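You operate a simulated robot arm through the tools that you are given. There is no shell and no other tool. Be economical: measure what you need, move in short steps, check, and stop when the job is done.

You run a simulated robot arm. Do the job below in one go: nothing can be reset, and whatever is moved stays where it is left.

TASK
Run the job on the batch ticket from a zeroed counter.
Fine: the ticket on the ledge; set its speed and metres, start at the rewind button strip, let the line stop by itself.
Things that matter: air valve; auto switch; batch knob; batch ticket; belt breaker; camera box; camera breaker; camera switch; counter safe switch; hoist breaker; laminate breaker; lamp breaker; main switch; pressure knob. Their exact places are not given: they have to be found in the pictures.

The check looks at the end state, three seconds after you hand in, the way a careful person would. Anything else that was tipped, shoved, dropped, spilled or broken makes it a failure.

THE ROBOT
A 6-joint arm with a two-finger parallel gripper on a trunk, on a base that drives. Base frame: it is fixed to the floor where the robot stands at the start and does not move with it; the origin is under the middle of the robot, x ahead of it, y to its left, z up. Units: m, degrees, N and s.
With the tool pointing down near the work surface it reaches from about 0.3 to 0.8 m from the robot's upright axis, wherever it stands. Its first joint turns from -166.0 to 166.0 degrees. Places, roughly: air valve [1.4, 2, 0.6]; auto switch [0.4, -1.2, 0.9]; batch knob [0.8, -0.1, 0.9]; belt breaker [0.9, 0.3, 0.6]; camera box [1.2, 1.3, 1]; camera breaker [0.9, 0.2, 0.6]; camera switch [0.5, -1, 0.9]; counter safe switch [0.7, -0.3, 0.9]; hoist breaker [0.9, 0.3, 0.6]; laminate breaker [1, 0.5, 0.6]; lamp breaker [1, 0.4, 0.6]; main switch [0.9, 0.7, 0.8]; pressure knob [1.4, 1.9, 0.6]; print breaker [1, 0.6, 0.6]; print safe switch [1.3, 1.7, 0.9]; print stop button [1.3, 1.8, 0.9]. Payload 3.43 kg.
Tool frame: the origin (TCP) lies between the finger pads and is the grasp point; the fingertips stand 0.034 m ahead of it; z points along the fingers, y is the line along which they close. Largest opening 0.128 m; finger width 0.024, thickness 0.012; the body of the gripper, 0.048 by 0.13 m, starts 0.096 m behind the TCP.
Orientation is told as [roll, pitch, yaw] about the base's x, y, z axes, in that order, counted from this pose: with the fingers straight down and closing along the base's y, the tool's x points along the base's -x, its y along +y and its z along -z.

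THE INTERFACE
- The arm moves only by the tool send_rows. Its argument "commands" is one flat list of numbers, 7 for each row, row after row: the shift along the tool's x, y, z in mm, then the turn, a rotation vector about the tool's x, y, z in degrees, then the finger opening in mm, from 0 to 128. In form: [x, y, z, ax, ay, az, gripper, x, y, z, ax, ay, az, gripper, ...]. A call has 1 to 20 rows; each row shifts and turns the commanded pose from where the row before left it, along the tool's axes as they then stand. A row lasts 0.2 s, in which the tool goes at most 0.05 m and 8.6 degrees; a call with a longer step from one row to the next is refused whole, and so is a gripper value outside its range. A pose out of reach is approached as far as the arm can. The call stops where the force on the tool passes 50 N (or 10 N more than at its start, if that is more) or the arm is blocked; 0.2 s more then pass. Each finger travels about 0.045 m/s and halts on what it meets, pressing with about 40 N; the grip force reading is that of the motor and also rises with nothing between the fingers. The clock runs only during rows and for 0.2 s after the last one: add rows that do not move to give the fingers time. It gives the time, the measured TCP pose, the force on the tool (base axes), the opening and the grip force at its end, in the units of the frame above (readings bear some noise), with the torque about the TCP (base axes, N m) and any sound that the robot's microphone picked up, and new pictures: "pictures" is both (left out), scene, wrist or none.
- Cameras (640 x 400 px; columns grow to the right, rows downward): "scene" is now at [0.0213, 0.1133, 1.5144]; the picture's right is [-0.34, -0.94, 0.00], its down [-0.64, 0.23, -0.74] and it looks along [0.69, -0.25, -0.68] (base axes); focal length 264 px, centre (320, 200). "wrist" rides on the gripper at [0.076, -0.011, -0.16] in the tool frame; the picture's right is [0.15, 0.99, 0.00], its down [-0.88, 0.13, -0.46] and it looks along [-0.45, 0.07, 0.89] (tool axes); focal length 234 px, centre (320, 200).
- drive_base(legs): drives the robot by 1 to 6 legs, each [ahead, turn to the left] in m and degrees, along the robot's own axes; the way and the turn of a leg run together, so that a leg with both is an arc; at most 1.5 m and 180 degrees a leg. The arm and the cameras ride along, it lands a little off, and it stops where it bumps. It gives what a move gives, and a new picture of the scene camera.
- head_to(pan, tilt): turns the head with the scene camera to pan (to the left, within 155 degrees either way) and tilt (down, from -29 to 69), counted from straight ahead of the robot. It gives what a move gives, and a new picture of the scene camera.
- point_at(camera, pixels): for up to 12 pixels [column, row] of the newest picture of that camera ("zoom" is the newest enlarged one), the place [x, y, z] in the base frame of the surface seen there, good to about 0.002 m, but the place of the scene camera against the robot may be out by one fixed shift of up to 0.018 m in any direction. It takes no simulated time.
- inspect(camera, box): a new picture of the part [left, top, right, bottom] of that camera's present view, enlarged. It takes no simulated time.
- sign_off(): hands the job in; it is judged then, once.

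Keep the steps short. Do not move on a guess: measure, check each grasp and each placing, and mend mistakes. In all there are 80 turns and 260 pictures (those below and enlarged ones count). Leave the gripper open and the arm clear of the work at the hand-in unless told otherwise, and finish with a single line.

The tools are called after "Emit:" as name(argument=value, ...) on one line, values as JSON. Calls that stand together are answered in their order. send_rows: Moves the arm, as the interface text tells. Its arguments: {"type":"object","properties":{"commands":{"type":"array"},"pictures":{"type":"string","enum":["both","scene","wrist","none"]}},"required":["commands"]} The other tools are called the same way: drive_base (legs) drives the base; head_to (pan, tilt) turns the head that bears the scene camera; point_at (camera, pixels) gives the place of the surface under pixels of a picture; inspect (camera, box) takes an enlarged picture of a part of a camera's view; sign_off () hands the job in.

At the start:

```text
clock: 0.0
tcp_pos: [0.3515, -0.3213, 1.1494]
tcp_rot: [0.0, 0.0, 0.0]
wrist_force: [-0.9, -0.1, 0.2]
ft_torque: [0.03, 0.01, 0.01]
grip_width: 0.1279
grip_force: 0.0
robot x, y, heading: [-0.0035, -0.0303, -0.1]
head pan, tilt: [-19.9, 42.6]
```

scene: 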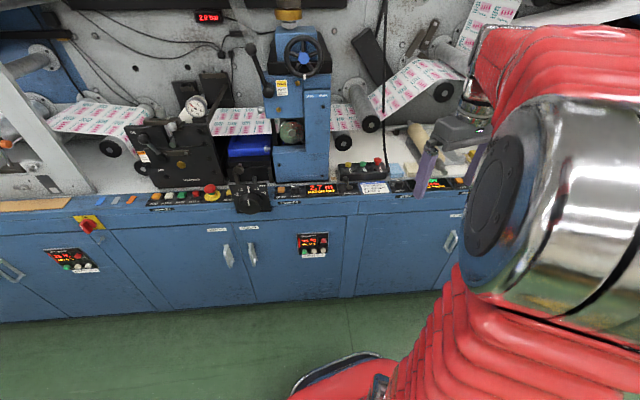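
wrist: 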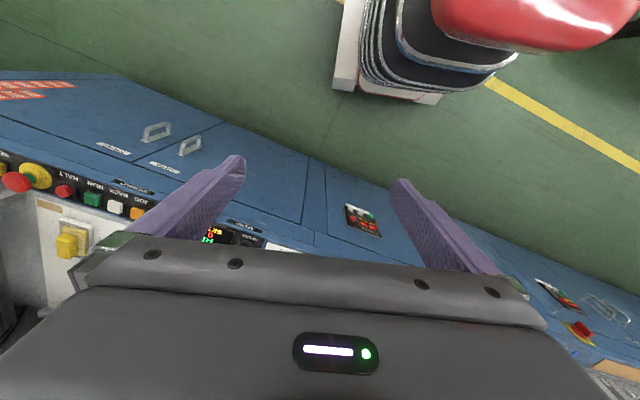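

I see a blue bench with control panels; the arm hides the right side. First I enlarge the panels and the ledge.

Emit:
inspect(camera="scene", box=[260, 140, 480, 270])

Emit:
inspect(camera="scene", box=[120, 80, 340, 220])

Emit:
inspect(camera="scene", box=[0, 180, 140, 290])

```text
2.91 times, centred on (370, 205) of scene
```

zoom: 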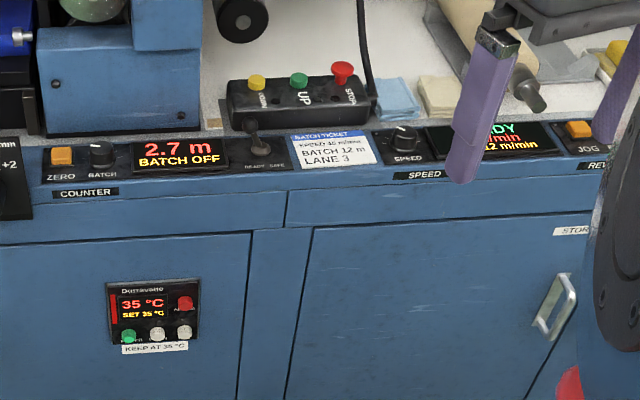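

```text
2.86 times, centred on (230, 150) of scene
```

zoom: 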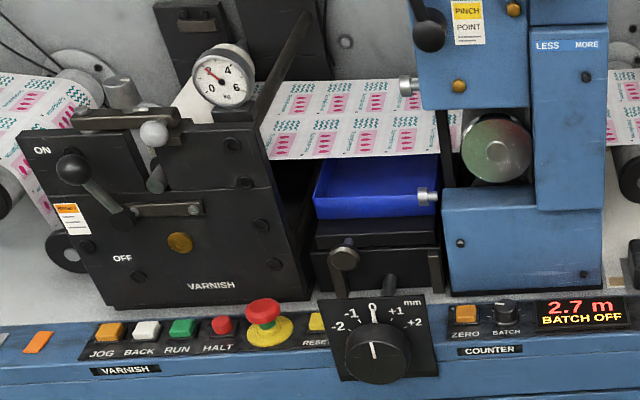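

```text
3.64 times, centred on (70, 235) of scene
```

zoom: 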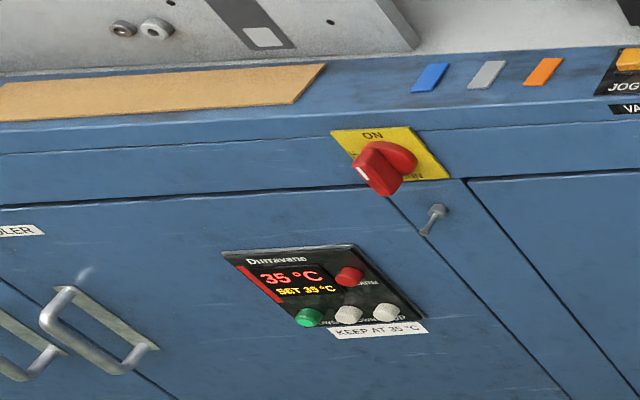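

Ticket seems to read a speed, BATCH 12 m, LANE 3. I enlarge the ticket and displays further, and look right at the rewind strip.

Emit:
inspect(camera="scene", box=[350, 175, 400, 206])

Emit:
head_to(pan=-60, tilt=42)

```text
12.80 times, centred on (375, 190) of scene
```

zoom: 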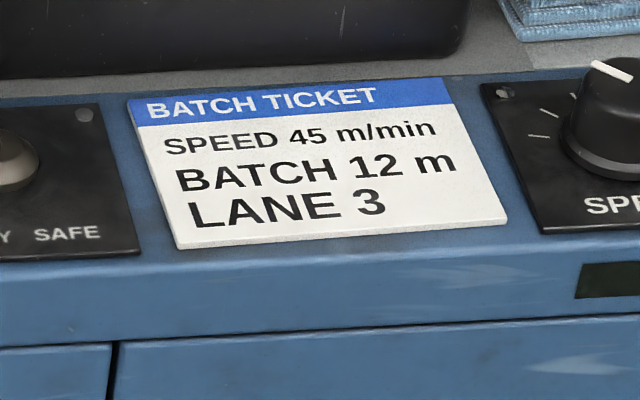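

```text
clock: 1.1
tcp_pos: [0.3529, -0.3222, 1.15]
tcp_rot: [0.0, -0.1, 0.0]
wrist_force: [0.0, 0.0, -0.3]
ft_torque: [0.05, 0.0, -0.01]
grip_width: 0.1279
grip_force: 0.1
robot x, y, heading: [-0.0046, -0.0258, 0.0]
head pan, tilt: [-60.0, 42.0]
```

scene: 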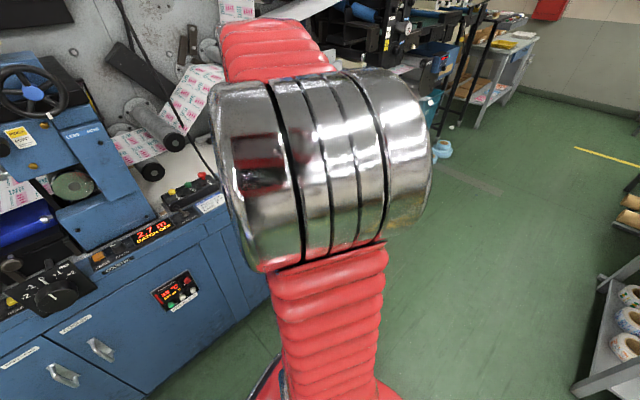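

Ticket: 45 m/min, 12 m. The arm blocks the right; I swing the tool to the left by 0.4 m and slightly back, then look right again.

Emit:
send_rows(commands=[0, 45, 0, 0, 0, 0, 128, 0, 45, 0, 0, 0, 0, 128, 0, 45, 0, 0, 0, 0, 128, 0, 45, 0, 0, 0, 0, 128, 0, 45, 0, 0, 0, 0, 128, 0, 45, 0, 0, 0, 0, 128, 0, 45, 0, 0, 0, 0, 128, 0, 45, 0, 0, 0, 0, 128, 0, 45, 0, 0, 0, 0, 128, 0, 45, 0, 0, 0, 0, 128, 0, 45, 0, 0, 0, 0, 128, 0, 45, 0, 0, 0, 0, 128], pictures="scene")

```text
clock: 3.7
tcp_pos: [0.3518, 0.2184, 1.1511]
tcp_rot: [0.0, 0.0, -0.1]
wrist_force: [0.7, 0.1, 0.1]
ft_torque: [-0.02, 0.0, -0.01]
grip_width: 0.128
grip_force: 0.1
robot x, y, heading: [-0.0067, -0.03, -0.1]
head pan, tilt: [-60.0, 42.0]
```

scene: 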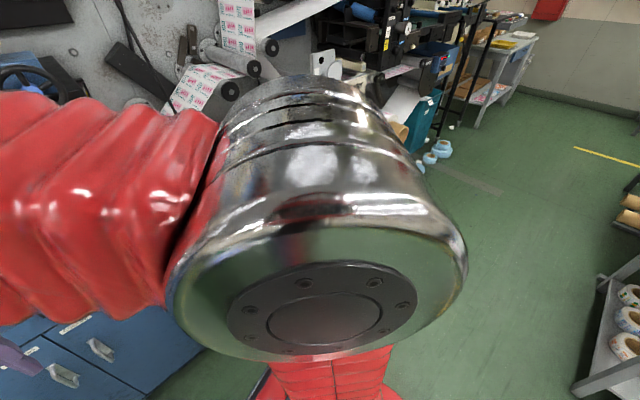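

The elbow is on the robot's right. I turn the robot in place to the right so the bench lies on its left, with the head looking left.

Emit:
drive_base(legs=[[0, -70]])

Emit:
head_to(pan=30, tilt=42)

```text
clock: 8.4
tcp_pos: [0.353, -0.2742, 1.151]
tcp_rot: [-0.1, 0.0, -69.0]
wrist_force: [0.6, -0.2, 0.3]
ft_torque: [0.0, -0.03, 0.0]
grip_width: 0.1277
grip_force: 0.0
robot x, y, heading: [0.0198, -0.0229, -68.6]
head pan, tilt: [-60.0, 42.0]
```

scene: 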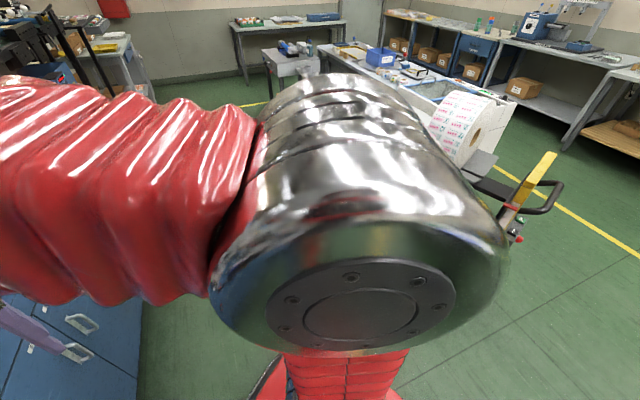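

```text
clock: 10.1
tcp_pos: [0.3525, -0.2734, 1.1512]
tcp_rot: [-0.1, 0.0, -68.9]
wrist_force: [0.2, -0.4, -0.1]
ft_torque: [0.04, -0.01, 0.01]
grip_width: 0.128
grip_force: 0.0
robot x, y, heading: [0.0221, -0.0161, -69.0]
head pan, tilt: [30.0, 42.0]
```

scene: 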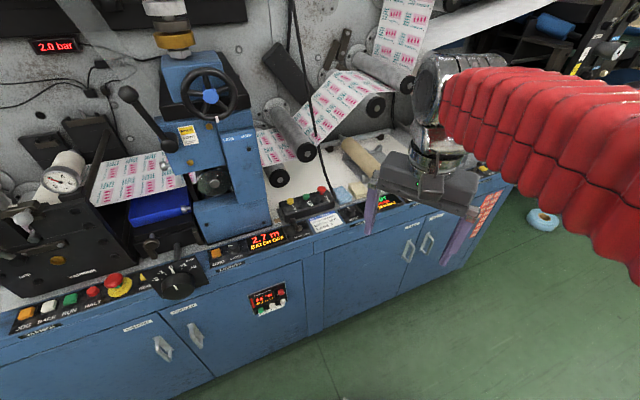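

Clearer now. I take the wrist picture from here, which looks toward the rewind end.

Emit:
send_rows(commands=[0, 0, -40, 0, 0, 0, 128, 0, 0, -40, 0, 0, 0, 128, 0, 30, -40, 0, 0, 0, 128])

Emit:
point_at(camera="scene", pixels=[[216, 252], [230, 250], [268, 240], [325, 222], [355, 212], [283, 250], [40, 320]])

```text
clock: 10.9
tcp_pos: [0.3803, -0.2621, 1.2715]
tcp_rot: [0.1, 0.1, -68.9]
wrist_force: [-0.4, 0.2, -0.9]
ft_torque: [-0.03, -0.03, -0.01]
grip_width: 0.1279
grip_force: 0.0
robot x, y, heading: [0.0222, -0.0232, -69.2]
head pan, tilt: [30.0, 42.0]
```

scene: 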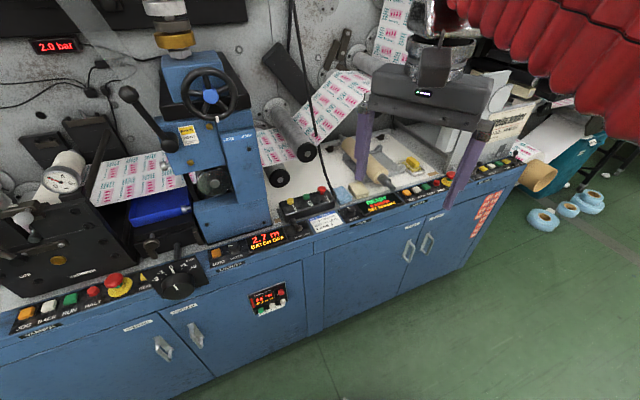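
wrist: 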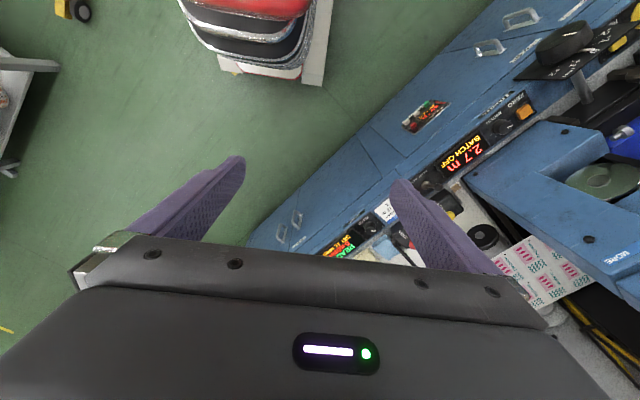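

```text
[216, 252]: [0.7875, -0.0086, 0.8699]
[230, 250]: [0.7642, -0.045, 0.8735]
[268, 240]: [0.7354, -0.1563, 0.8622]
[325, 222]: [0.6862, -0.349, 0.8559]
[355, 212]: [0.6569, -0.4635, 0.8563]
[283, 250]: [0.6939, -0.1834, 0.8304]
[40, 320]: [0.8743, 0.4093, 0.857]
```

Much clearer. I enlarge the displays and the rewind strip.

Emit:
inspect(camera="scene", box=[330, 135, 540, 265])

Emit:
inspect(camera="scene", box=[200, 170, 400, 295])

Emit:
inspect(camera="scene", box=[0, 200, 220, 340])

```text
3.05 times, centred on (435, 200) of scene
```

zoom: 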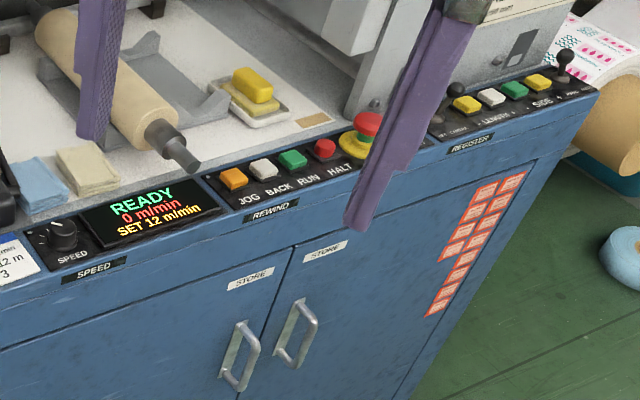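

```text
3.20 times, centred on (300, 232) of scene
```

zoom: 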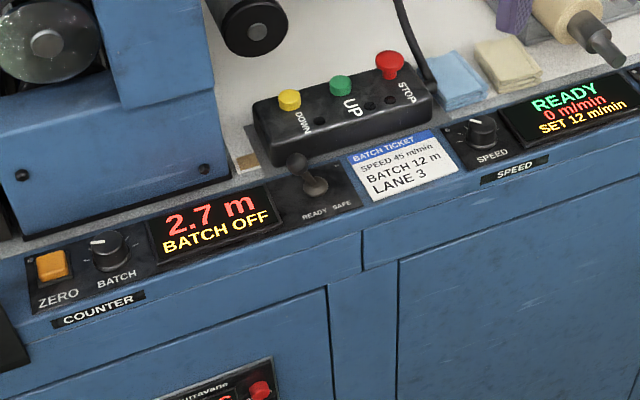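

```text
2.86 times, centred on (110, 270) of scene
```

zoom: 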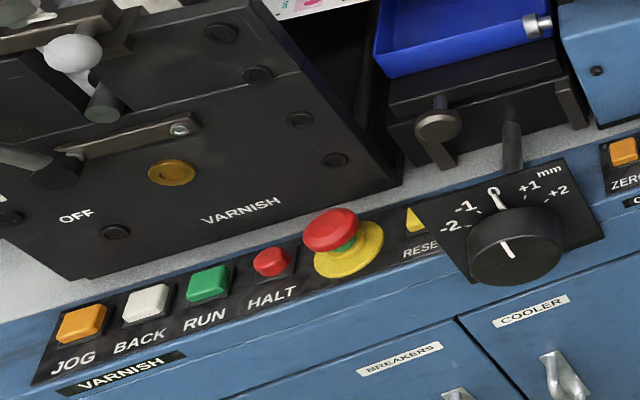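

Counter reads 2.7 m, BATCH OFF; line READY, SET 12 m/min. I enlarge the knobs, the lever and the register strip.

Emit:
inspect(camera="scene", box=[205, 235, 255, 266])

Emit:
inspect(camera="scene", box=[335, 195, 400, 236])

Emit:
inspect(camera="scene", box=[280, 212, 330, 243])

Emit:
inspect(camera="scene", box=[470, 145, 534, 185])

```text
12.80 times, centred on (230, 250) of scene
```

zoom: 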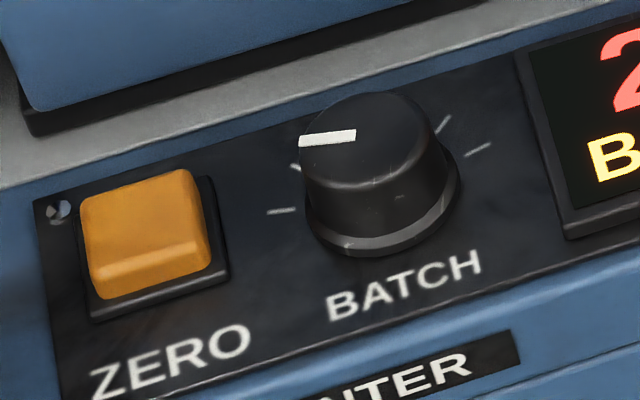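

```text
9.76 times, centred on (368, 216) of scene
```

zoom: 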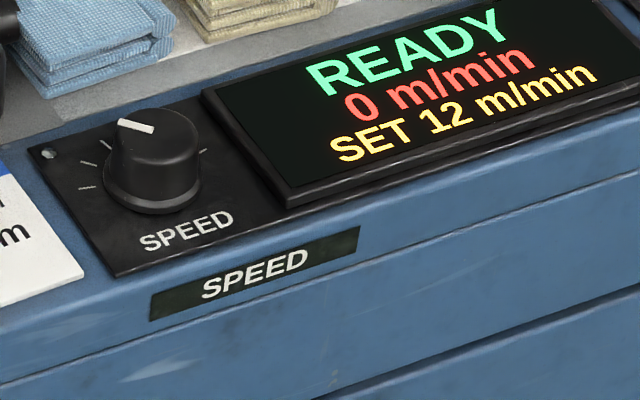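

```text
12.80 times, centred on (305, 228) of scene
```

zoom: 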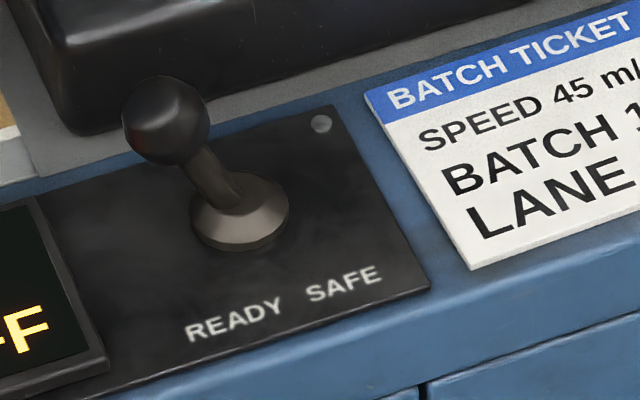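

```text
10.00 times, centred on (502, 165) of scene
```

zoom: 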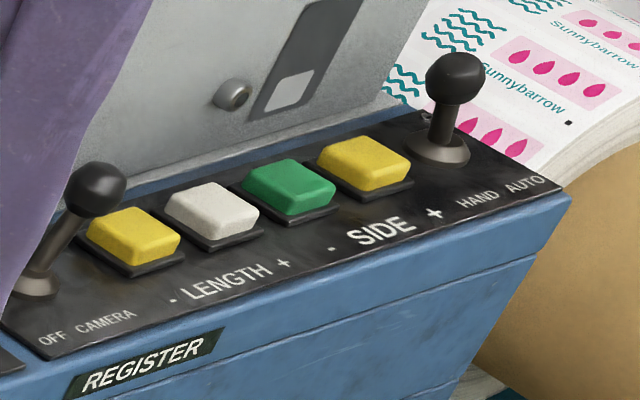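

Counter lever already leans to READY. I drive 0.3 m along my heading, so all panel items come within reach, then turn the head to the panel.

Emit:
drive_base(legs=[[0.28, 0]])

Emit:
head_to(pan=57, tilt=45)

```text
clock: 13.3
tcp_pos: [0.487, -0.5278, 1.2729]
tcp_rot: [0.0, 0.1, -68.5]
wrist_force: [0.8, -0.3, -1.2]
ft_torque: [-0.01, -0.02, 0.02]
grip_width: 0.1281
grip_force: 0.1
robot x, y, heading: [0.1293, -0.285, -68.3]
head pan, tilt: [30.0, 42.0]
```

scene: 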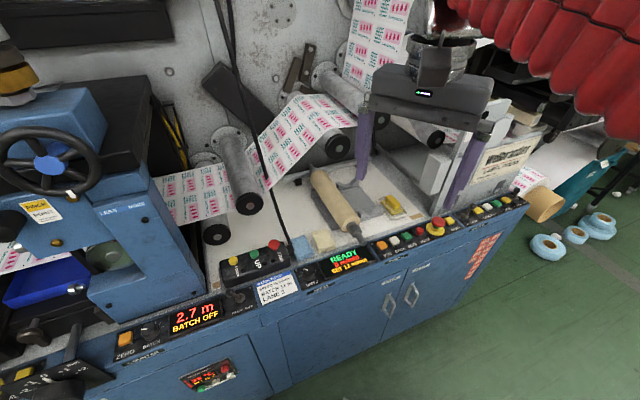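

```text
clock: 14.2
tcp_pos: [0.4865, -0.5283, 1.2713]
tcp_rot: [0.0, 0.1, -68.5]
wrist_force: [0.2, 0.5, -0.7]
ft_torque: [0.01, -0.01, -0.01]
grip_width: 0.128
grip_force: 0.0
robot x, y, heading: [0.1243, -0.2869, -68.2]
head pan, tilt: [57.0, 45.0]
```

scene: 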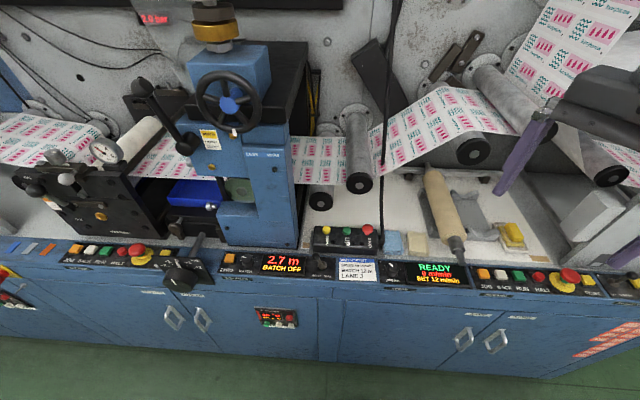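

Whole bench is visible. I enlarge the counter panel for measuring.

Emit:
inspect(camera="scene", box=[215, 245, 315, 308])

Emit:
point_at(camera="scene", pixels=[[228, 258], [246, 259], [246, 267], [322, 262], [395, 268], [485, 274], [520, 277], [222, 270], [310, 274]])

```text
6.35 times, centred on (265, 276) of scene
```

zoom: 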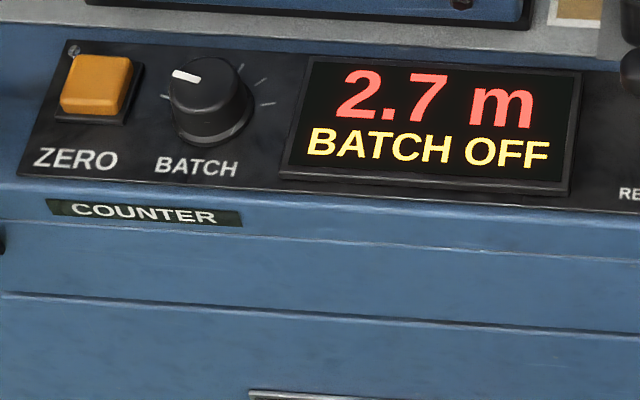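

```text
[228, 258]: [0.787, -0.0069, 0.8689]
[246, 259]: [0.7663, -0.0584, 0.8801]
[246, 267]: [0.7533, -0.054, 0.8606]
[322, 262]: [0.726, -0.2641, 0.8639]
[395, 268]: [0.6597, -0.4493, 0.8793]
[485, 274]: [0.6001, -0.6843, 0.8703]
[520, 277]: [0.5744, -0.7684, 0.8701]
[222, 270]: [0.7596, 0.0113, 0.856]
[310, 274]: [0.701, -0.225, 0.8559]
```

I measure the button, knob and panel surface from the enlarged view.

Emit:
point_at(camera="zoom", pixels=[[98, 78], [66, 100], [130, 62], [208, 82], [172, 85], [240, 82], [207, 62], [206, 110], [150, 60], [60, 175], [260, 70], [255, 180]])

```text
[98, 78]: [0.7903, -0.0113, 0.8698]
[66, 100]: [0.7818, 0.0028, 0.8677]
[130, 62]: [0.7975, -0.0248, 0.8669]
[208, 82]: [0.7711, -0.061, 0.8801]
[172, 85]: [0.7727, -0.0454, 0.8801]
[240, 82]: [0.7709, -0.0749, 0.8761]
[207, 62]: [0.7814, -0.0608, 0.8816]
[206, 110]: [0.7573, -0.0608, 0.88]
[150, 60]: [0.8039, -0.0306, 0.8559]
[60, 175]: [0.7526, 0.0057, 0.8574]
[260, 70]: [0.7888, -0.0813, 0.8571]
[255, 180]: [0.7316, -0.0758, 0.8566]
```

Panel is flat at z≈0.856; knob top ≈(0.769,-0.060,0.880). I check machine clearance behind it and turn the tool to line up with the bench (yaw −14).

Emit:
point_at(camera="scene", pixels=[[228, 105], [188, 143], [270, 200], [255, 160], [210, 35], [290, 225], [232, 228], [180, 275], [430, 195], [455, 248]])

Emit:
send_rows(commands=[0, 0, 0, 0, 0, -7.8, 128, 0, 0, 0, 0, 0, -7.8, 128, 0, 0, 0, 0, 0, -7.8, 100, 0, 0, 0, 0, 0, -7.8, 80, 0, 0, 0, 0, 0, -7.8, 60, 0, 0, 0, 0, 0, -7.8, 40, 0, 0, 0, 0, 0, -7.8, 40], pictures="scene")

```text
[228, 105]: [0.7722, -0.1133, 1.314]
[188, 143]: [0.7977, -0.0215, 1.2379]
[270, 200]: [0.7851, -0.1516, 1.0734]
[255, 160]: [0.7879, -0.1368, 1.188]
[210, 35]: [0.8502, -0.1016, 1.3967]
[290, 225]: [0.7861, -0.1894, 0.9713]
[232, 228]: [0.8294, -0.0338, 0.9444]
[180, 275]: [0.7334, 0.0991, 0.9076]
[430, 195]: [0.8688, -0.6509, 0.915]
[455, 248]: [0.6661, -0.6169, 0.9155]
```

```text
clock: 15.8
tcp_pos: [0.487, -0.5285, 1.2719]
tcp_rot: [-0.1, -0.1, -13.8]
wrist_force: [0.5, 0.7, 0.3]
ft_torque: [-0.02, -0.03, -0.02]
grip_width: 0.0398
grip_force: 0.0
robot x, y, heading: [0.1234, -0.2866, -68.1]
head pan, tilt: [57.0, 45.0]
```

scene: 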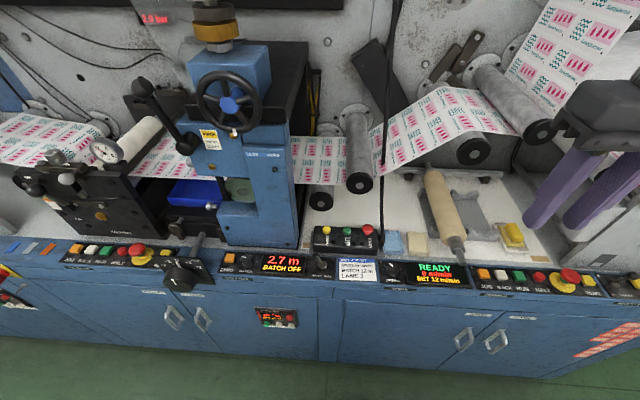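

The lever ball and handwheel overhang the counter panel, so I lean the tool back 30° towards the operator side, and move to a hover before the ZERO button, fingers closed.

Emit:
send_rows(commands=[0, 0, 0, 0, -7.5, 0, 0, 0, 0, 0, 0, -7.5, 0, 0, 0, 0, 0, 0, -7.5, 0, 0, 0, 0, 0, 0, -7.5, 0, 0, 4.1, 41.9, 20, 0, 0, 0, 0, 4.1, 41.9, 20, 0, 0, 0, 0, 4.1, 41.9, 20, 0, 0, 0, 0, 4.1, 41.9, 20, 0, 0, 0, 0, 4.1, 41.9, 20, 0, 0, 0, 0, 4.1, 41.9, 20, 0, 0, 0, 0, 4.1, 41.9, 20, 0, 0, 0, 0, 4.1, 41.9, 20, 0, 0, 0, 0, 4.1, 41.9, 20, 0, 0, 0, 0, 4.1, 41.9, 20, 0, 0, 0, 0, 4.1, 41.9, 20, 0, 0, 0, 0, 4.1, 41.9, 20, 0, 0, 0, 0, 4.1, 41.9, 20, 0, 0, 0, 0])

```text
clock: 19.3
tcp_pos: [0.6989, -0.1321, 1.1578]
tcp_rot: [10.3, -37.3, -26.8]
wrist_force: [0.6, 0.6, 0.2]
ft_torque: [-0.02, -0.01, 0.0]
grip_width: 0.0
grip_force: 33.2
robot x, y, heading: [0.1245, -0.2882, -68.0]
head pan, tilt: [57.0, 45.0]
stopped in row 17: the arm was blocked; the commanded pose is now the measured one
```

scene: 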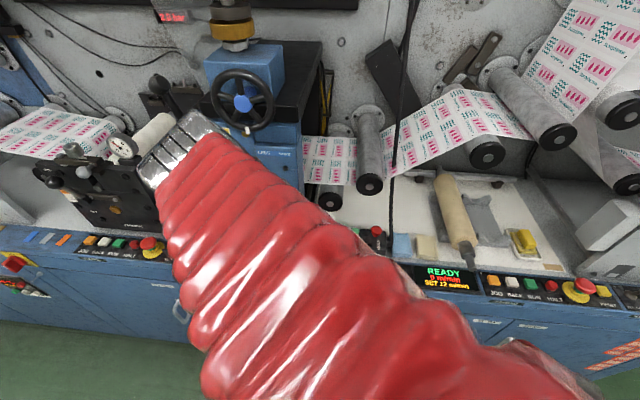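
wrist: 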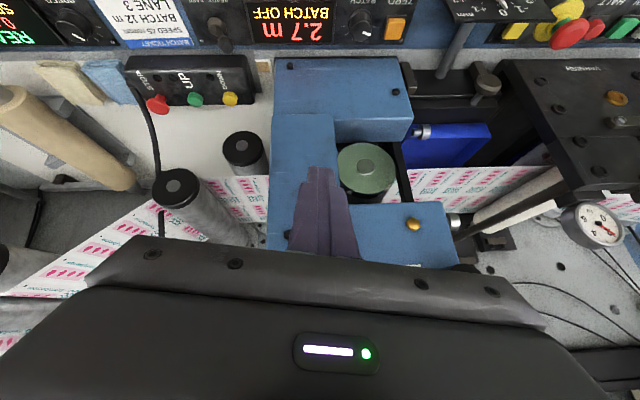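

The arm was blocked with no force at the tool. I check how near the wrist and forearm are to the machine.

Emit:
point_at(camera="scene", pixels=[[190, 120], [150, 175], [225, 140], [215, 118], [240, 105], [250, 130], [165, 150]])

Emit:
inspect(camera="scene", box=[120, 60, 320, 185])

```text
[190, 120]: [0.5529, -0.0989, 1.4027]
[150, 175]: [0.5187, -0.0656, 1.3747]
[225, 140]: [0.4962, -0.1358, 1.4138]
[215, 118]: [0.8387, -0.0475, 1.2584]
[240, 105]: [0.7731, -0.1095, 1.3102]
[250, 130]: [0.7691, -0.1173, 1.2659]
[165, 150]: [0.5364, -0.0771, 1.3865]
```

```text
3.20 times, centred on (220, 122) of scene
```

zoom: 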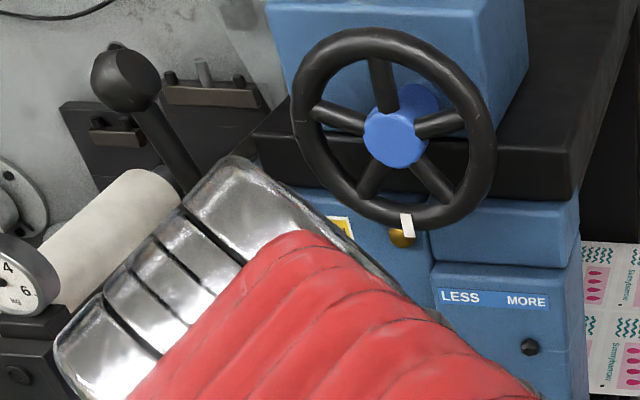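

No visible touch: likely a wrist joint limit from my twisted heading. I back the tool off a little, then turn the base left to face the bench squarely (heading ≈ −14).

Emit:
send_rows(commands=[25, 0, -25, 0, 0, 0, 0, 25, 0, -25, 0, 0, 0, 0, 25, 0, -25, 0, 0, 0, 0], pictures="none")

Emit:
drive_base(legs=[[0, 54]])

```text
clock: 20.1
tcp_pos: [0.6783, -0.165, 1.1481]
tcp_rot: [8.2, -36.2, -35.5]
wrist_force: [1.4, 0.0, -0.1]
ft_torque: [0.02, -0.03, 0.04]
grip_width: 0.0002
grip_force: 33.0
robot x, y, heading: [0.1242, -0.2855, -68.2]
head pan, tilt: [57.0, 45.0]
stopped in row 3: the arm was blocked; the commanded pose is now the measured one
```

```text
clock: 23.9
tcp_pos: [0.3537, 0.2345, 1.1562]
tcp_rot: [9.2, -36.6, 17.6]
wrist_force: [0.3, -0.4, 0.5]
ft_torque: [0.02, -0.01, 0.01]
grip_width: 0.0001
grip_force: 33.1
robot x, y, heading: [0.1231, -0.2872, -15.0]
head pan, tilt: [57.0, 45.0]
```

scene: 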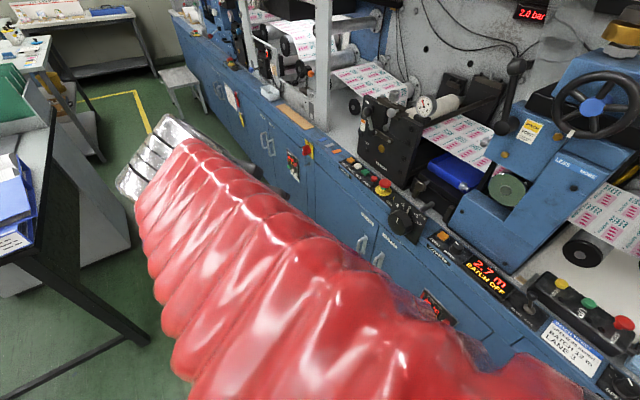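

Now heading −15. I straighten the tool orientation to [0, −30, −14].

Emit:
send_rows(commands=[0, 0, 0, 4.6, 3.3, 0, 0, 0, 0, 0, 4.6, 3.3, 0, 0, 0, 0, 0, 3.95, 0, 6.84, 0, 0, 0, 0, 3.95, 0, 6.84, 0, 0, 0, 0, 3.95, 0, 6.84, 0, 0, 0, 0, 3.95, 0, 6.84, 0, 0, 0, 0, 0, 0, 0, 0], pictures="wrist")

Emit:
head_to(pan=0, tilt=45)

```text
clock: 25.4
tcp_pos: [0.3863, 0.1906, 1.2391]
tcp_rot: [9.5, -29.2, -22.3]
wrist_force: [0.1, 0.0, 0.3]
ft_torque: [-0.01, 0.0, 0.01]
grip_width: 0.0001
grip_force: 33.0
robot x, y, heading: [0.1217, -0.2889, -15.0]
head pan, tilt: [57.0, 45.0]
stopped in row 7: the arm was blocked; the commanded pose is now the measured one
```

wrist: 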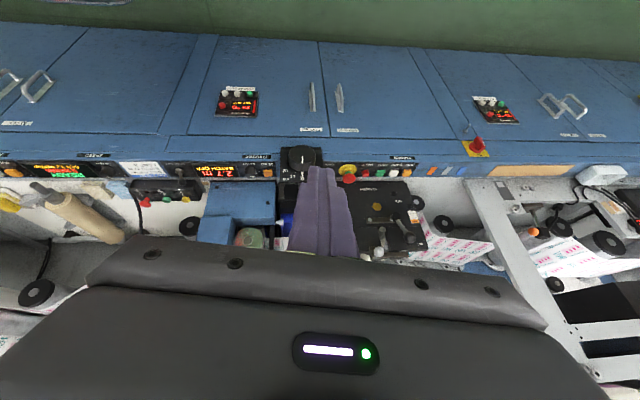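

```text
clock: 26.6
tcp_pos: [0.3874, 0.1895, 1.2383]
tcp_rot: [9.4, -29.1, -22.3]
wrist_force: [0.4, 0.4, 0.2]
ft_torque: [-0.03, 0.02, 0.0]
grip_width: 0.0
grip_force: 33.1
robot x, y, heading: [0.1241, -0.293, -14.6]
head pan, tilt: [0.0, 45.0]
```

scene: 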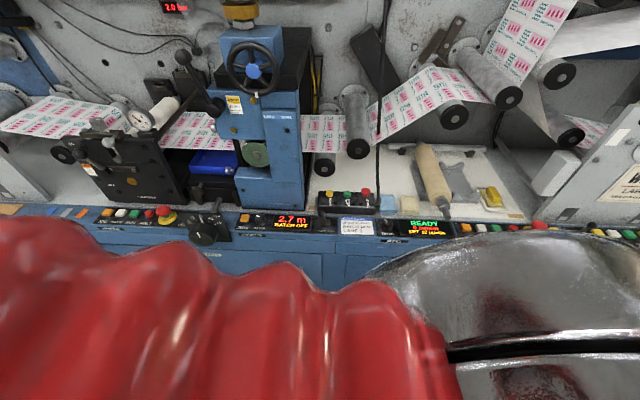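

The tool is still near some limit at this far-left position. I bring it to the front centre of the robot.

Emit:
send_rows(commands=[-26, -38, 15, 0, 0, 0, 0, -26, -38, 15, 0, 0, 0, 0, -26, -38, 15, 0, 0, 0, 0, -26, -38, 15, 0, 0, 0, 0, -10, -45, 6, 0, 0, 0, 0, -10, -45, 6, 0, 0, 0, 0, -10, -45, 6, 0, 0, 0, 0])

```text
clock: 28.2
tcp_pos: [0.4488, -0.1237, 1.1941]
tcp_rot: [9.5, -29.2, -22.1]
wrist_force: [0.6, 0.0, 0.4]
ft_torque: [0.04, 0.04, 0.0]
grip_width: 0.0003
grip_force: 32.7
robot x, y, heading: [0.126, -0.2912, -14.9]
head pan, tilt: [0.0, 45.0]
```

scene: 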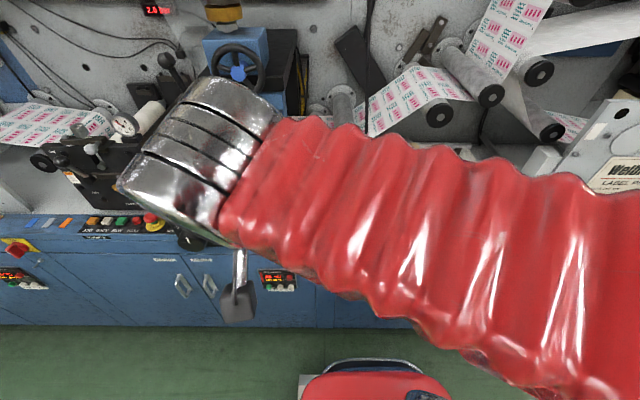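
wrist: 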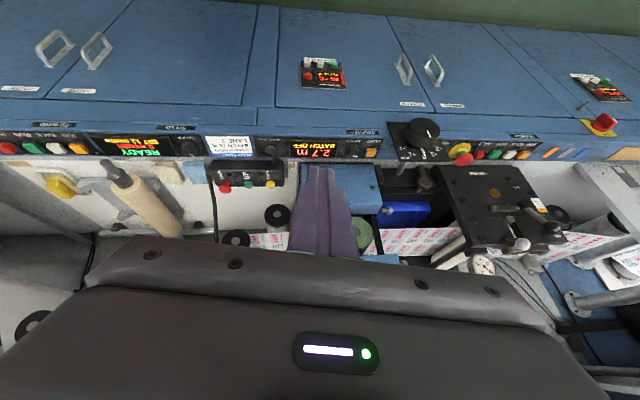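

Moves freely now. I fix the remaining orientation error and go nearer to the ZERO button.

Emit:
send_rows(commands=[0, 0, 0, 4.75, -0.4, 0, 0, 0, 0, 0, 4.75, -0.4, 0, 0, 0, 0, 0, -4.05, 0, -7, 0, 0, 0, 0, 0, 0, 0, 0], pictures="none")

```text
clock: 29.2
tcp_pos: [0.4476, -0.1246, 1.195]
tcp_rot: [0.1, -30.1, -14.0]
wrist_force: [-0.3, 0.2, 1.6]
ft_torque: [0.0, 0.0, 0.01]
grip_width: 0.0
grip_force: 33.4
robot x, y, heading: [0.1236, -0.2879, -14.8]
head pan, tilt: [0.0, 45.0]
```

Orientation right. Now to a hover in front of ZERO at about (0.70, 0.01, 1.0).

Emit:
send_rows(commands=[-10.8, 24, 34.4, 0, 0, 0, 0, -10.8, 24, 34.4, 0, 0, 0, 0, -10.8, 24, 34.4, 0, 0, 0, 0, -10.8, 24, 34.4, 0, 0, 0, 0, -10.8, 24, 34.4, 0, 0, 0, 0, -10.8, 24, 34.4, 0, 0, 0, 0, -10.8, 24, 34.4, 0, 0, 0, 0, -10.8, 24, 34.4, 0, 0, 0, 0])

```text
clock: 31.0
tcp_pos: [0.7032, 0.0087, 1.0015]
tcp_rot: [0.1, -30.2, -14.1]
wrist_force: [-0.4, -0.7, 0.2]
ft_torque: [-0.05, -0.01, 0.01]
grip_width: 0.0001
grip_force: 33.2
robot x, y, heading: [0.125, -0.2896, -15.3]
head pan, tilt: [0.0, 45.0]
```

scene: 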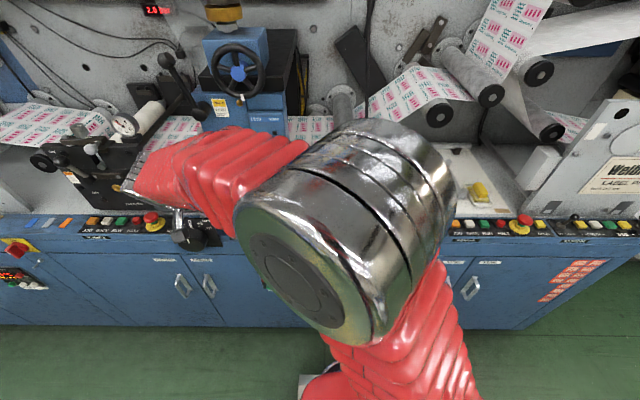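
wrist: 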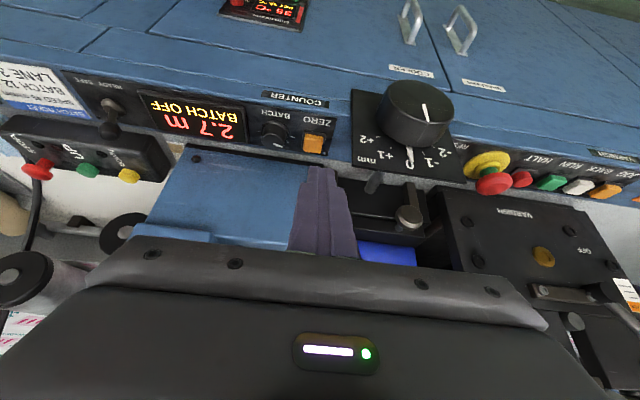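

Wrist sees ZERO at (313,143) and the batch knob at (273,138). I measure them with the wrist camera.

Emit:
inspect(camera="wrist", box=[240, 110, 340, 172])

Emit:
point_at(camera="zoom", pixels=[[465, 215], [435, 215], [505, 215], [465, 185], [215, 190], [215, 230], [175, 200], [255, 200], [330, 260]])

```text
6.40 times, centred on (290, 141) of wrist
```

zoom: 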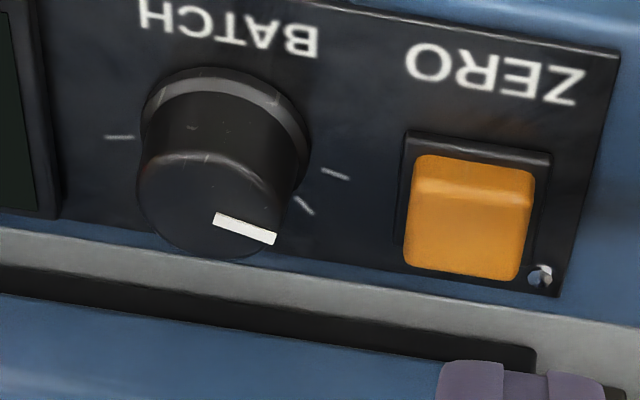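

```text
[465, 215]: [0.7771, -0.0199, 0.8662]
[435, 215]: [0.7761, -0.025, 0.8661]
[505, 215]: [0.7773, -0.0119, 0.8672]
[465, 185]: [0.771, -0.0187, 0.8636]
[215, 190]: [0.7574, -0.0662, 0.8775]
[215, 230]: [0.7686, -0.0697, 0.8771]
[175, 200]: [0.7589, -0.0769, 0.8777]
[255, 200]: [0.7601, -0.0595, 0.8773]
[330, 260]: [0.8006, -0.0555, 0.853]
```

True positions: ZERO (0.779,−0.0195,0.8665), knob (0.760,−0.068,0.8775). I move above ZERO and press straight down in small steps.

Emit:
send_rows(commands=[-6, -3, 37.2, 0, 0, 0, 0, -6, -3, 37.2, 0, 0, 0, 0, -6, -3, 37.2, 0, 0, 0, 0, 0, 0, 0, 0, 0, 0, 0], pictures="wrist")

Emit:
send_rows(commands=[2, 0, 3.46, 0, 0, 0, 0, 2, 0, 3.46, 0, 0, 0, 0, 2, 0, 3.46, 0, 0, 0, 0, 1, 0, 1.73, 0, 0, 0, 0, 1, 0, 1.73, 0, 0, 0, 0], pictures="wrist")

```text
clock: 32.0
tcp_pos: [0.7698, -0.0167, 0.9118]
tcp_rot: [0.1, -30.0, -14.0]
wrist_force: [-0.1, -0.1, 0.4]
ft_torque: [0.01, -0.01, -0.02]
grip_width: 0.0
grip_force: 32.6
robot x, y, heading: [0.1209, -0.2906, -15.1]
head pan, tilt: [0.0, 45.0]
```

wrist: 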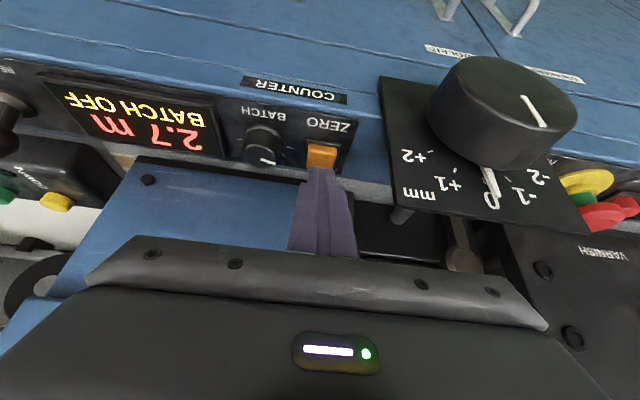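

```text
clock: 33.2
tcp_pos: [0.7694, -0.0166, 0.8972]
tcp_rot: [0.1, -30.1, -14.1]
wrist_force: [0.9, -0.5, 2.5]
ft_torque: [0.02, -0.05, 0.03]
grip_width: 0.0002
grip_force: 33.6
robot x, y, heading: [0.1225, -0.2878, -15.1]
head pan, tilt: [0.0, 45.0]
heard: click
```

wrist: 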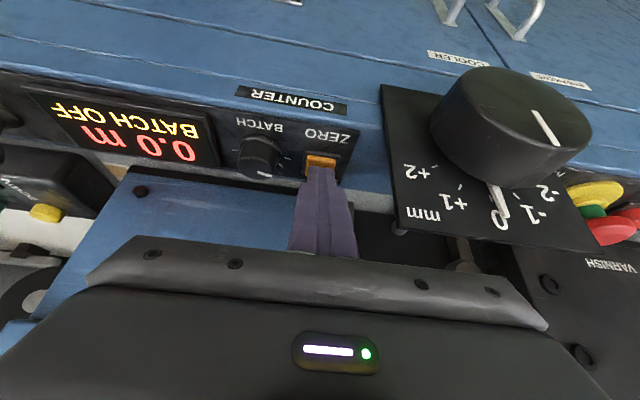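

Counter reads 0.0 m after the click. I lift, open to 40 mm, and go above the batch knob.

Emit:
send_rows(commands=[-7.5, 0, -13, 0, 0, 0, 0, -7.5, 0, -13, 0, 0, 0, 0, 4, -25.6, -2.3, 0, 0, 0, 40, 4, -25.6, -2.3, 0, 0, 0, 40, 0, 0, 0, 0, 0, 0, 40], pictures="wrist")

Emit:
inspect(camera="wrist", box=[230, 90, 390, 190])

```text
clock: 34.4
tcp_pos: [0.7465, -0.0647, 0.9277]
tcp_rot: [0.2, -30.0, -14.2]
wrist_force: [-0.6, 0.4, -0.4]
ft_torque: [-0.05, -0.01, 0.0]
grip_width: 0.04
grip_force: 0.0
robot x, y, heading: [0.1214, -0.2888, -14.7]
head pan, tilt: [0.0, 45.0]
```

wrist: 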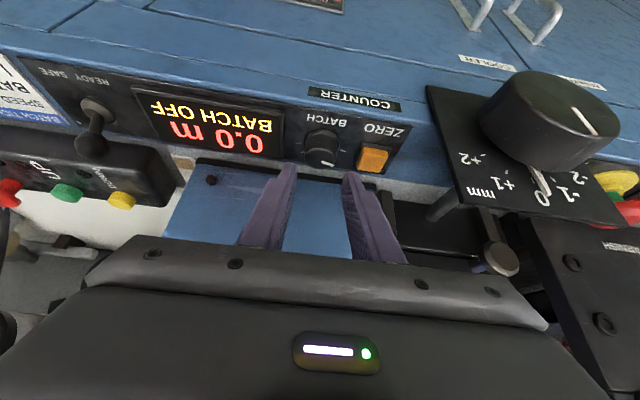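

```text
4.00 times, centred on (310, 140) of wrist
```

zoom: 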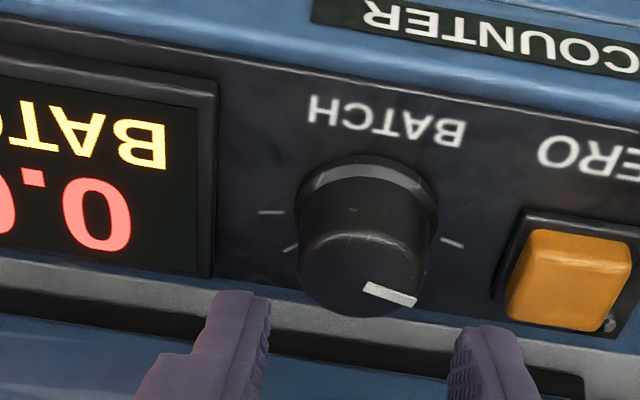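

Emit:
point_at(camera="zoom", pixels=[[355, 270], [355, 245], [320, 270], [400, 270], [360, 305], [300, 275], [390, 293], [372, 287]])

```text
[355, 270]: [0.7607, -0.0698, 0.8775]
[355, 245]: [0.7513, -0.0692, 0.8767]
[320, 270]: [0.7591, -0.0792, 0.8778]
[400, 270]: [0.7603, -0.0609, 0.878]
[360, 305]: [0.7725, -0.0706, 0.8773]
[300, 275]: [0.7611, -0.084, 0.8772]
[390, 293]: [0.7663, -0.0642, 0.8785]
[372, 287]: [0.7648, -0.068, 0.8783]
```

I lower around the knob and close.

Emit:
send_rows(commands=[5, -0.5, 10.6, 0, 0, 0, 40, 5, -0.5, 10.6, 0, 0, 0, 40, 5, -0.5, 10.6, 0, 0, 0, 40, 0, 0, 0, 0, 0, 0, 40], pictures="wrist")

Emit:
inspect(camera="wrist", box=[230, 90, 390, 190])

```text
clock: 35.4
tcp_pos: [0.749, -0.0666, 0.8927]
tcp_rot: [0.1, -30.1, -14.1]
wrist_force: [-0.4, -0.2, 0.3]
ft_torque: [-0.03, 0.01, 0.0]
grip_width: 0.04
grip_force: 0.0
robot x, y, heading: [0.1228, -0.2894, -14.7]
head pan, tilt: [0.0, 45.0]
```

wrist: 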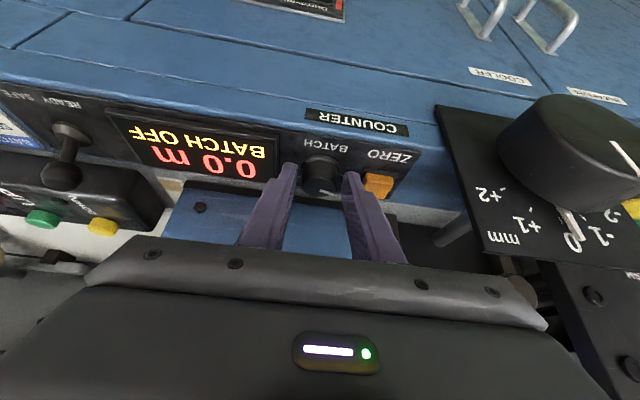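

```text
4.00 times, centred on (310, 140) of wrist
```

zoom: 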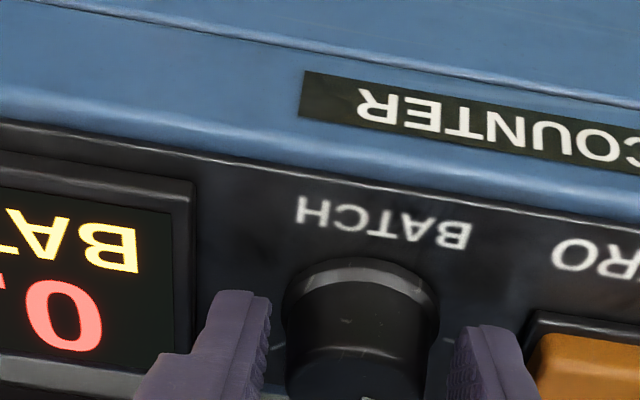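

Well centred. I close on the knob.

Emit:
send_rows(commands=[0, 0, 0, 0, 0, 0, 20, 0, 0, 0, 0, 0, 0, 20, 0, 0, 0, 0, 0, 0, 20, -0.1, 1.83, 0.06, 3.75, 0, 6.5, 20, -0.1, 1.83, 0.06, 3.75, 0, 6.5, 20, 0, 0, 0, 0, 0, 0, 20], pictures="wrist")

Emit:
inspect(camera="wrist", box=[90, 90, 390, 270])

```text
clock: 36.8
tcp_pos: [0.7508, -0.0629, 0.8919]
tcp_rot: [0.2, -30.0, -29.2]
wrist_force: [0.3, -11.6, 1.7]
ft_torque: [-0.15, -0.27, -0.12]
grip_width: 0.0334
grip_force: 45.3
robot x, y, heading: [0.1225, -0.288, -15.1]
head pan, tilt: [0.0, 45.0]
```

wrist: 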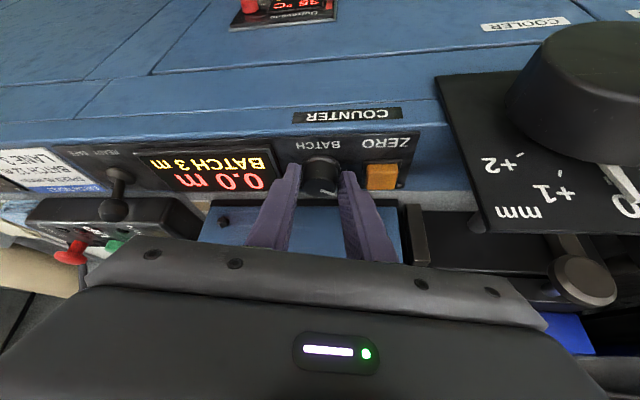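

```text
2.13 times, centred on (240, 180) of wrist
```

zoom: 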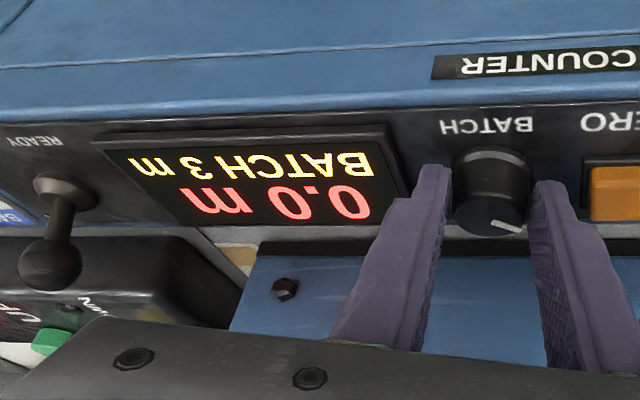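

BATCH 3 m now; the knob turns with the grip. I turn 15° more.

Emit:
send_rows(commands=[-0.1, 1.83, 0.06, 3.75, 0, 6.5, 20, -0.1, 1.83, 0.06, 3.75, 0, 6.5, 20, 0, 0, 0, 0, 0, 0, 20], pictures="wrist")

Emit:
inspect(camera="wrist", box=[90, 90, 390, 270])

```text
clock: 37.6
tcp_pos: [0.7525, -0.0599, 0.8933]
tcp_rot: [0.2, -30.0, -44.2]
wrist_force: [4.1, -6.8, 4.6]
ft_torque: [-0.16, -0.44, -0.04]
grip_width: 0.0331
grip_force: 45.2
robot x, y, heading: [0.1234, -0.2861, -15.0]
head pan, tilt: [0.0, 45.0]
```

wrist: 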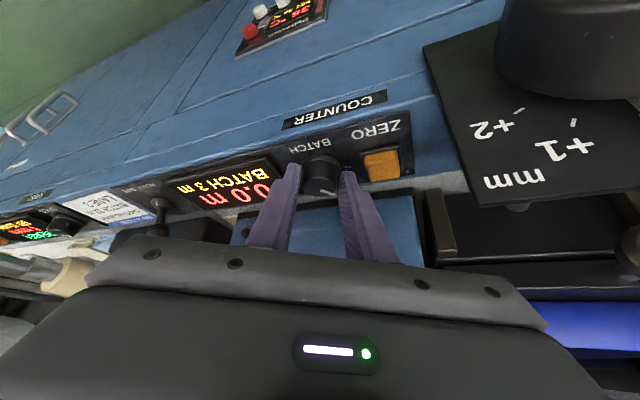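

```text
2.13 times, centred on (240, 180) of wrist
```

zoom: 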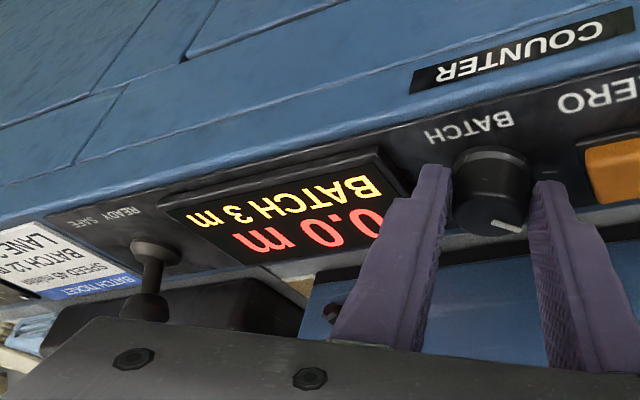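

Still 3 m. I check the clearance to the mm knob and turn one step more.

Emit:
point_at(camera="wrist", pixels=[[560, 60], [500, 40], [430, 60], [530, 200], [630, 250]])

Emit:
send_rows(commands=[-0.1, 1.83, 0.06, 3.75, 0, 6.5, 20, 0, 0, 0, 0, 0, 0, 20], pictures="wrist")

Emit:
inspect(camera="wrist", box=[90, 90, 390, 270])

```text
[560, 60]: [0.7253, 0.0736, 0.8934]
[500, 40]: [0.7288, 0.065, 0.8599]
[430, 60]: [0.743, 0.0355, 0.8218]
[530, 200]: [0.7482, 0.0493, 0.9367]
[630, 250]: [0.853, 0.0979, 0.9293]
```

```text
clock: 38.2
tcp_pos: [0.7543, -0.0581, 0.892]
tcp_rot: [0.2, -30.0, -51.7]
wrist_force: [6.9, -3.4, 4.6]
ft_torque: [-0.12, -0.26, 0.07]
grip_width: 0.0329
grip_force: 45.2
robot x, y, heading: [0.123, -0.2845, -15.0]
head pan, tilt: [0.0, 45.0]
```

wrist: 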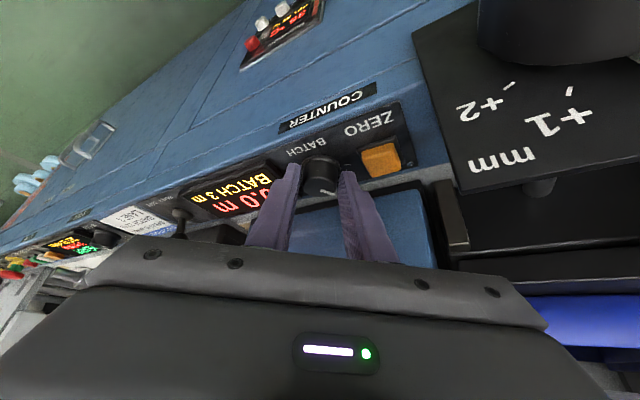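

```text
2.13 times, centred on (240, 180) of wrist
```

zoom: 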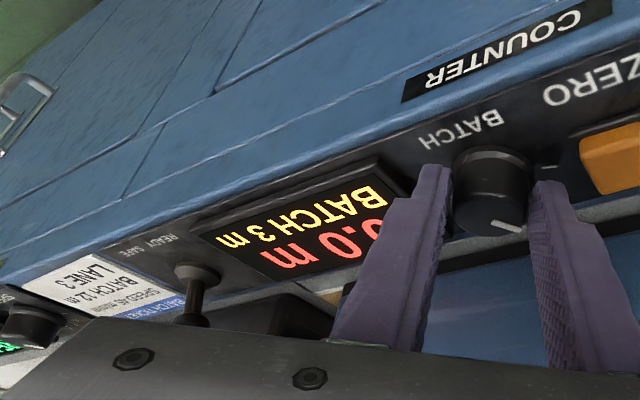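

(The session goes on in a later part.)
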